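You operate a simulated robot arm through the tools that you are given. There is no shell and no other tool. Be economical: measure what you need, move in short steps, check, and stop when the job is done.

You are at the controls of a simulated robot arm. One attempt, no reset.

TASK
Fetch the small sponge and set it in the grey tray.
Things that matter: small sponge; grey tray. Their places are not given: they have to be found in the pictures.

It is judged by the outcome, as a careful person would: the job done as asked, and still so three seconds after it is handed in. It fails if anything else is knocked over, pushed out of place, dropped, spilled or broken.

THE ROBOT
A 6-joint arm with a two-finger parallel gripper, fixed in place. Base frame: the origin is at the foot of the arm, x ahead of it, y to its left, z up; the work surface is at about z = 0.78. Units: m, degrees, N and s.
With the tool pointing down near the work surface it reaches from about 0.24 to 0.64 m from the base axis. Its first joint turns from -66.0 to 66.0 degrees. Payload 2.7 kg.
The tool frame sits at the grasp point between the pads (the TCP): z along the fingers, y along the line on which they close. The tips reach 0.023 m beyond it. Largest opening 0.094 m; finger width 0.038, thickness 0.01; the body of the gripper, 0.054 by 0.096 m, starts 0.039 m behind the TCP.
Orientation is that of the tool frame in the base frame, as a unit quaternion [x, y, z, w]. With the fingers straight down and closing along the base's y, the tool's x points along the base's -x, its y along +y and its z along -z.

THE INTERFACE
- The arm moves only by the tool play_rows. Its argument "targets" is a list of rows, each a list of 3 entries, a list of its own where there are three numbers: the shift along the tool's x, y, z in units of 25 mm (1.0 is 25 mm), then the turn, a rotation vector about the tool's x, y, z in units of 8 degrees (1.0 is 8 degrees), then the gripper command, from -1 (shut) to 1 (fully open), values between in proportion. In form: [[[dx, dy, dz], [wx, wy, wz], gripper], ...]. A call has 1 to 20 rows; each row shifts and turns the commanded pose from where the row before left it, along the tool's axes as they then stand. A call with a number of a shift or a turn outside -1 to 1 is refused whole. Rows are played at 5 a second. More than 0.05 m and 8.6 degrees between two rows, or a gripper value outside its range, and nothing of the call is played. A pose out of reach is approached as far as the arm can. The call stops where the force on the tool passes 40 N (or 10 N more than at its start, if that is more) or the arm is blocked; 0.2 s more then pass. The fingers move at their own pace (about 0.045 m/s each) and stop on an object; they squeeze with about 26 N. The grip force told is the motor's: it shows also when the fingers shut on nothing. Time passes only in rows, and 0.2 s behind the last, so rows that do not move let the fingers close. It gives the time, the measured TCP pose, the force on the tool (base axes), the opening and the grip force at its end, in the units of the frame above (readings bear some noise).
- Cameras (640 x 400 px; columns grow to the right, rows downward): "scene" is fixed at [0.0707, -0.4526, 1.3967]; the picture's right is [0.69, -0.73, 0.00], its down [-0.56, -0.53, -0.64] and it looks along [0.47, 0.44, -0.77] (base axes); focal length 322 px, centre (320, 200). "wrist" rides on the gripper at [-0.039, 0, -0.044] in the tool frame; the picture's right is [0.00, -1.00, 0.00], its down [0.97, 0.00, -0.24] and it looks along [0.24, 0.00, 0.97] (tool axes); focal length 218 px, centre (320, 200).
- capture(camera): a new picture of that camera. The clock stands still meanwhile.
- point_at(camera, pixels): for up to 12 pixels [column, row] of the newest picture of that camera ("zoom" is the newest enlarged one), the place [x, y, z] in the base frame of the surface seen there, good to about 0.002 m, but the place of the scene camera against the robot may be out by one fixed shift of up to 0.025 m in any direction. The clock stands still meanwhile.
- close_up(camera, box): a new picture of the part [left, top, right, bottom] of that camera's present view, enlarged. The clock stands still meanwhile.
- job_done(): hands the job in; it is judged then, once.

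Go step by step. Measure first, check grasps and placings, and put right what went wrong. The budget is 60 turns and 26 pictures, counting those below and the enlarged ones. Unless the task says otherwise, let go and move clear before handing in, and close with one line.

The tools are called after "Request:" as name(argument=value, ...) on one line, values as JSON. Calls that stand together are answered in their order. play_rows: Moves the arm, as the interface text tells. Its arguments: {"type":"object","properties":{"targets":{"type":"array","items":{"type":"array"}}},"required":["targets"]} The other tools are called the same way: capture (camera) takes a picture; point_at (camera, pixels) gives the place of the surface under pixels of a picture; close_up (camera, box) takes an enlarged picture of a part of a camera's view; job_done () hands the job in.

At the start:

```text
t: 0.0
position: [0.3307, -0.0361, 1.0248]
orientation: [0.0, 1.0, 0.0, 0.0]
wrist_force: [-0.2, 0.2, -0.2]
gripper_width: 0.0941
grip_force: 0.0
```

scene: 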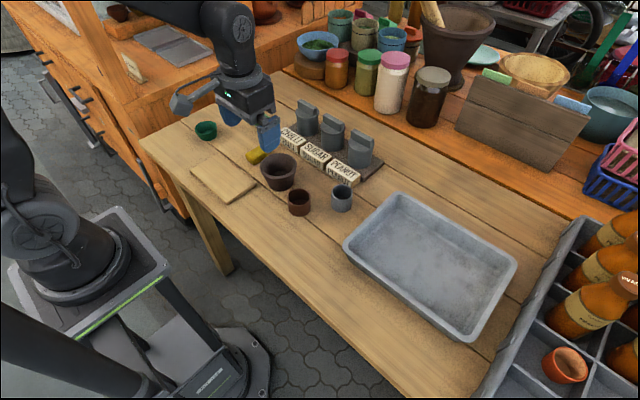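
wrist: 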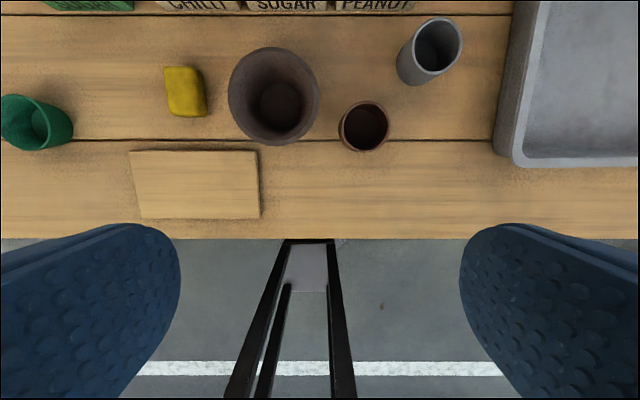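

The wrist picture shows the yellow sponge around (185,92), close to the pot at (273,95), with the tray at the right. I'll measure these with the wrist camera and take close-ups.

Request:
close_up(camera="wrist", box=[130, 30, 330, 155])

Request:
close_up(camera="scene", box=[180, 90, 380, 215])

Request:
point_at(camera="wrist", pixels=[[185, 92], [167, 70], [200, 70], [203, 108], [170, 108], [231, 95], [273, 50], [580, 90], [505, 150], [525, 20], [150, 100], [60, 130]])

Request:
point_at(camera="scene", pixels=[[256, 154], [345, 243], [470, 340], [515, 262], [395, 195], [430, 265], [278, 158], [341, 190], [298, 195], [370, 290], [330, 170], [280, 185]])

```text
3.20 times, centred on (230, 92) of wrist
```

zoom: 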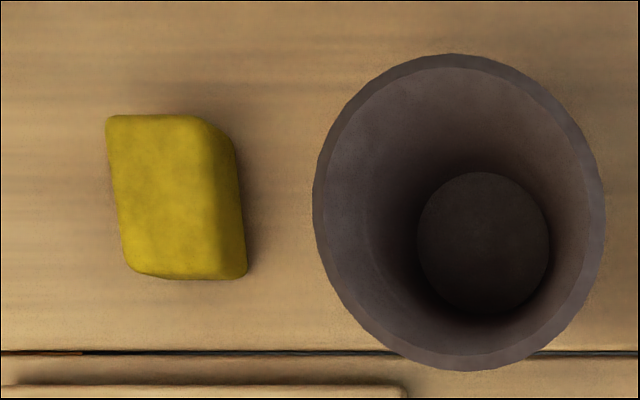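

```text
3.20 times, centred on (280, 152) of scene
```

zoom: 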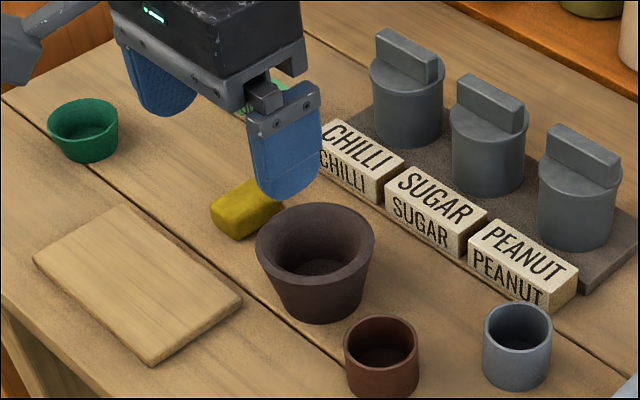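

```text
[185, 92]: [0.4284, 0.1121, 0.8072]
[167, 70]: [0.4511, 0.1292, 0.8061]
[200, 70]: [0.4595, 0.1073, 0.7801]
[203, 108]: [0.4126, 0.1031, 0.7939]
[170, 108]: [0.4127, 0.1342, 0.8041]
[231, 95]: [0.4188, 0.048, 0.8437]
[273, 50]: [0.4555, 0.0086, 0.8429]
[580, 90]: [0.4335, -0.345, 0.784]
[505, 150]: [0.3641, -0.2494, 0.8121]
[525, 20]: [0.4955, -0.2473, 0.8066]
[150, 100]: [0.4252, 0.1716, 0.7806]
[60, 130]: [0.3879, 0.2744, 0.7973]
```

```text
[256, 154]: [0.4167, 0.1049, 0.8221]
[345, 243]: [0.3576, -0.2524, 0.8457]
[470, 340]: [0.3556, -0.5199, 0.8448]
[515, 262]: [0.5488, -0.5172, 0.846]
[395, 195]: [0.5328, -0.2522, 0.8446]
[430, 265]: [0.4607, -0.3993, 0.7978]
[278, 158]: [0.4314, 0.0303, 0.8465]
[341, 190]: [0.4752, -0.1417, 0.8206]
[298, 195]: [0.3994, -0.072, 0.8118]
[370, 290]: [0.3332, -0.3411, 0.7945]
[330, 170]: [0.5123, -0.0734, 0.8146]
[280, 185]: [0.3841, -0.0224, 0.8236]
```

The sponge's top is at about x 0.404–0.453, y 0.102–0.132, z 0.807, and it lines up with the base axes. The pot rim starts at y≈0.048. I'll move above the sponge with the fingers partly open, so they clear the pot, and go down partway.

Request:
play_rows(targets=[[[-0.559, 0.875, 0], [0, 0, 0], 0.35], [[-0.559, 0.875, 0], [0, 0, 0], 0.35], [[-0.559, 0.875, 0], [0, 0, 0], 0.35], [[-0.559, 0.875, 0], [0, 0, 0], 0.35], [[-0.559, 0.875, 0], [0, 0, 0], 0.35], [[-0.559, 0.875, 0], [0, 0, 0], 0.35], [[-0.559, 0.875, 0], [0, 0, 0], 0.35], [[0, 0, 1], [0, 0, 0], 0.35], [[0, 0, 1], [0, 0, 0], 0.35], [[0, 0, 1], [0, 0, 0], 0.35], [[0, 0, 1], [0, 0, 0], 0.35], [[0, 0, 1], [0, 0, 0], 0.35], [[0, 0, 0], [0, 0, 0], 0.35]])

Request:
capture(camera="wrist")

Request:
capture(camera="scene")

```text
t: 2.8
position: [0.4298, 0.1187, 0.899]
orientation: [0.0, 1.0, 0.0, -0.001]
wrist_force: [-0.1, -0.1, -0.1]
gripper_width: 0.0637
grip_force: 0.2
```

```text
21 pictures are left
```

wrist: 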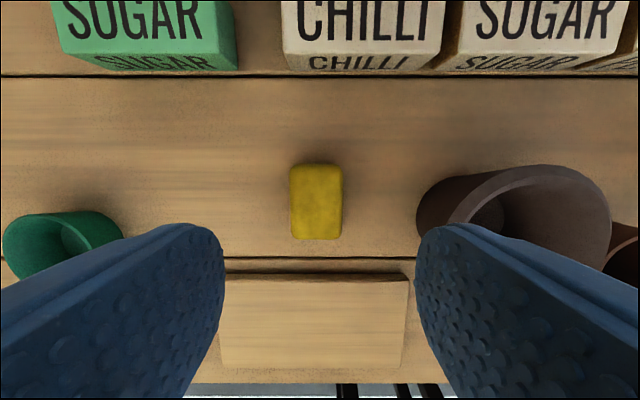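

```text
20 pictures are left
```

scene: 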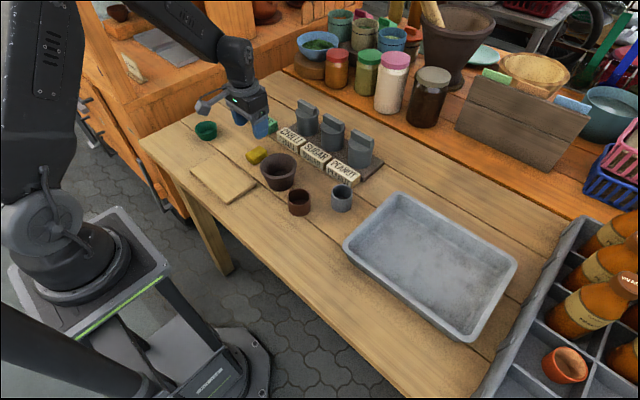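

The sponge is centred between the fingers at (317,200). I'll check its position once more from here.

Request:
point_at(camera="wrist", pixels=[[317, 200], [294, 200], [339, 200], [317, 172], [317, 236], [317, 280], [430, 200], [320, 30], [317, 160]])

```text
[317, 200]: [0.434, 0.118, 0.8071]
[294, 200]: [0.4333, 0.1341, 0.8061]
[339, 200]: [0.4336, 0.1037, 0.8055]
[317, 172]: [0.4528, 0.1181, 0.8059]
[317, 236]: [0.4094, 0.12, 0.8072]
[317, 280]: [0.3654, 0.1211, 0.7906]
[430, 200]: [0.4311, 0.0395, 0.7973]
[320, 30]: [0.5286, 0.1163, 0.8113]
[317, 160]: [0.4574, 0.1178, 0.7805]
```

The sponge centre is at (0.431, 0.119), directly under the TCP. I'll go down to z≈0.807 and close the fingers.

Request:
play_rows(targets=[[[0, 0, 0.9], [0, 0, 0], 0.35], [[0, 0, 0.9], [0, 0, 0], 0.35], [[0, 0, 0.9], [0, 0, 0], 0.35], [[0, 0, 0.6], [0, 0, 0], 0.35], [[0, 0, 0.4], [0, 0, 0], 0.35], [[0, 0, 0], [0, 0, 0], 0.35], [[0, 0, 0], [0, 0, 0], -1], [[0, 0, 0], [0, 0, 0], -1], [[0, 0, 0], [0, 0, 0], -1], [[0, 0, 0], [0, 0, 0], -1], [[0, 0, 0], [0, 0, 0], -1]])

```text
t: 5.2
position: [0.4296, 0.117, 0.8099]
orientation: [0.0, 1.0, -0.001, 0.0]
wrist_force: [-0.7, 0.0, -0.7]
gripper_width: 0.0348
grip_force: 26.0
```

The grip holds at 34.8 mm with 26 N. I'll lift and look.

Request:
play_rows(targets=[[[0, 0, -0.5], [0, 0, 0], -1], [[0, 0, -1], [0, 0, 0], -1], [[0, 0, -1], [0, 0, 0], -1], [[0, 0, -1], [0, 0, 0], -1], [[0, 0, -1], [0, 0, 0], -1], [[0, 0, -1], [0, 0, 0], -1], [[0, 0, -1], [0, 0, 0], -1], [[0, 0, 0], [0, 0, 0], -1]])

Request:
capture(camera="wrist")

```text
t: 7.0
position: [0.4285, 0.117, 0.9698]
orientation: [0.0, 1.0, 0.0, 0.0]
wrist_force: [-0.2, -0.8, 0.0]
gripper_width: 0.0351
grip_force: 26.5
```

```text
19 pictures are left
```

wrist: 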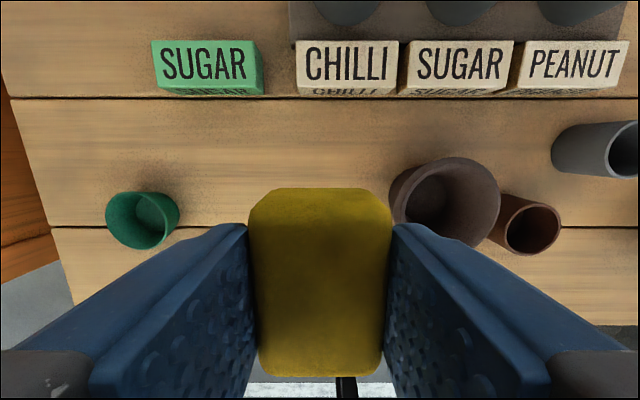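

The sponge is held squarely between the pads and nothing else has moved. I'll carry it over to the tray at this height.

Request:
play_rows(targets=[[[-0.02, -0.5, 0], [0, 0, 0], -1], [[-0.02, -0.95, 0], [0, 0, 0], -1], [[-0.02, -0.95, 0], [0, 0, 0], -1], [[-0.02, -0.95, 0], [0, 0, 0], -1], [[-0.02, -0.95, 0], [0, 0, 0], -1], [[-0.02, -0.95, 0], [0, 0, 0], -1], [[-0.02, -0.95, 0], [0, 0, 0], -1], [[-0.02, -0.95, 0], [0, 0, 0], -1], [[-0.02, -0.95, 0], [0, 0, 0], -1], [[-0.02, -0.95, 0], [0, 0, 0], -1], [[-0.02, -0.95, 0], [0, 0, 0], -1], [[-0.02, -0.95, 0], [0, 0, 0], -1], [[-0.02, -0.95, 0], [0, 0, 0], -1], [[-0.02, -0.95, 0], [0, 0, 0], -1], [[-0.02, -0.95, 0], [0, 0, 0], -1], [[-0.02, -0.95, 0], [0, 0, 0], -1], [[-0.02, -0.95, 0], [0, 0, 0], -1], [[-0.02, -0.95, 0], [0, 0, 0], -1], [[-0.02, -0.95, 0], [0, 0, 0], -1], [[-0.02, -0.8, 0], [0, 0, 0], -1]])

Request:
capture(camera="wrist")

Request:
capture(camera="scene")

Request:
point_at(camera="wrist", pixels=[[200, 150], [450, 150], [320, 100], [200, 250], [460, 250]])

```text
t: 11.2
position: [0.4391, -0.3424, 0.969]
orientation: [0.0, 1.0, 0.001, -0.001]
wrist_force: [0.7, -0.8, 0.7]
gripper_width: 0.0349
grip_force: 25.7
```

```text
18 pictures are left
```

wrist: 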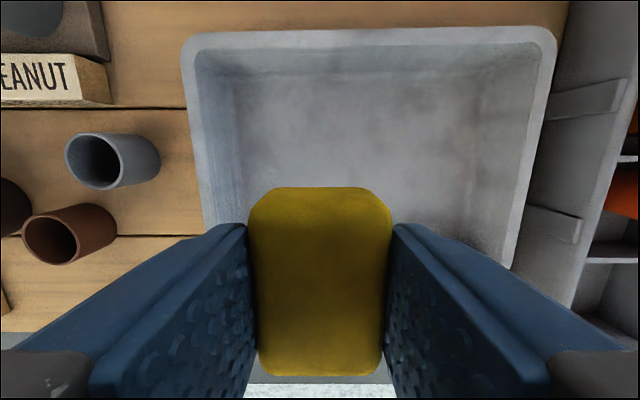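

```text
17 pictures are left
```

scene: 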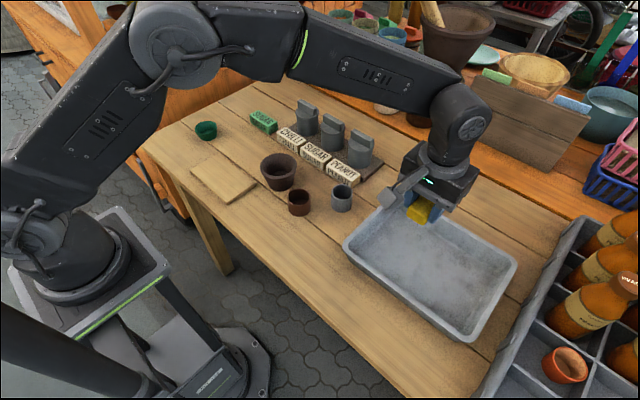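

```text
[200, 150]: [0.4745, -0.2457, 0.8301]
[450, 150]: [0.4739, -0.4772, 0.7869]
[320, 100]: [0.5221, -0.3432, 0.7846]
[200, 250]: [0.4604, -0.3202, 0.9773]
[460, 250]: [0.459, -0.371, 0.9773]
```

The TCP is over the tray, whose floor is at z≈0.785 and rim at ≈0.83. I'll shift 25 mm toward the tray's middle and lower the sponge until it is just above the floor.

Request:
play_rows(targets=[[[-0.2, -1, 0], [0, 0, 0], -1], [[0, 0, 1], [0, 0, 0], -1], [[0, 0, 1], [0, 0, 0], -1], [[0, 0, 1], [0, 0, 0], -1], [[0, 0, 1], [0, 0, 0], -1], [[0, 0, 1], [0, 0, 0], -1], [[0, 0, 0.6], [0, 0, 0], -1], [[0, 0, 0.3], [0, 0, 0], -1], [[0, 0, 0.15], [0, 0, 0], -1], [[0, 0, 0], [0, 0, 0], -1]])

```text
t: 13.4
position: [0.4434, -0.3669, 0.818]
orientation: [0.0, 1.0, 0.0, 0.0]
wrist_force: [0.7, 0.6, -0.5]
gripper_width: 0.0345
grip_force: 25.4
```

The sponge's underside is about 2–3 mm above the floor. I'll lower a touch more, open, wait and rise.

Request:
play_rows(targets=[[[0, 0, 0.08], [0, 0, 0], -1], [[0, 0, 0], [0, 0, 0], -1], [[0, 0, 0], [0, 0, 0], 0.4], [[0, 0, 0], [0, 0, 0], 0.4], [[0, 0, 0], [0, 0, 0], 0.4], [[0, 0, 0], [0, 0, 0], 0.4], [[0, 0, -0.5], [0, 0, 0], 0.4], [[0, 0, -1], [0, 0, 0], 0.4], [[0, 0, -1], [0, 0, 0], 0.4], [[0, 0, -1], [0, 0, 0], 0.4], [[0, 0, -1], [0, 0, 0], 0.4], [[0, 0, -1], [0, 0, 0], 0.4], [[0, 0, -1], [0, 0, 0], 0.4], [[0, 0, 0], [0, 0, 0], 0.4]])

Request:
capture(camera="wrist")

Request:
capture(camera="scene")

```text
t: 16.4
position: [0.445, -0.3695, 0.9773]
orientation: [-0.001, 1.0, 0.0, 0.001]
wrist_force: [-0.6, 0.9, -0.8]
gripper_width: 0.0658
grip_force: 0.1
```

```text
16 pictures are left
```

wrist: 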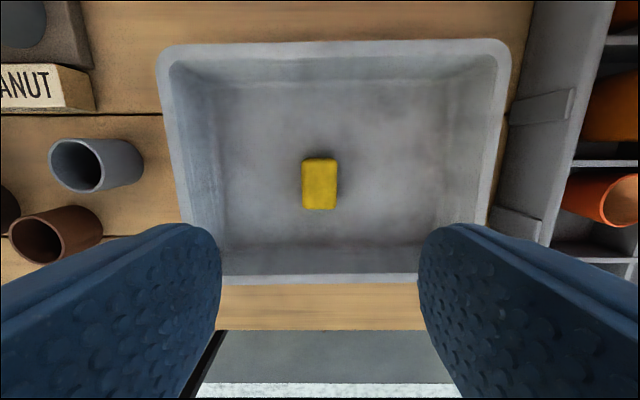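

```text
15 pictures are left
```

scene: 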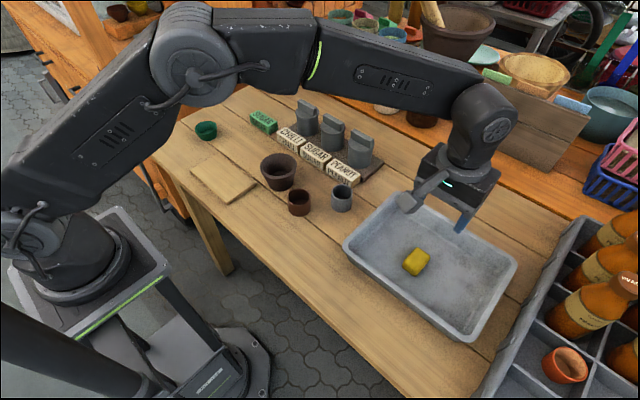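

The sponge lies flat on the tray floor (wrist picture (320,184), scene (416,261)). The gripper is clear and nothing else has moved, so I'm handing in.

Request:
job_done()

```text
The job is handed in.
```

The small yellow sponge is lying flat in the grey tray, the gripper is clear, and the pictures show nothing else moved.
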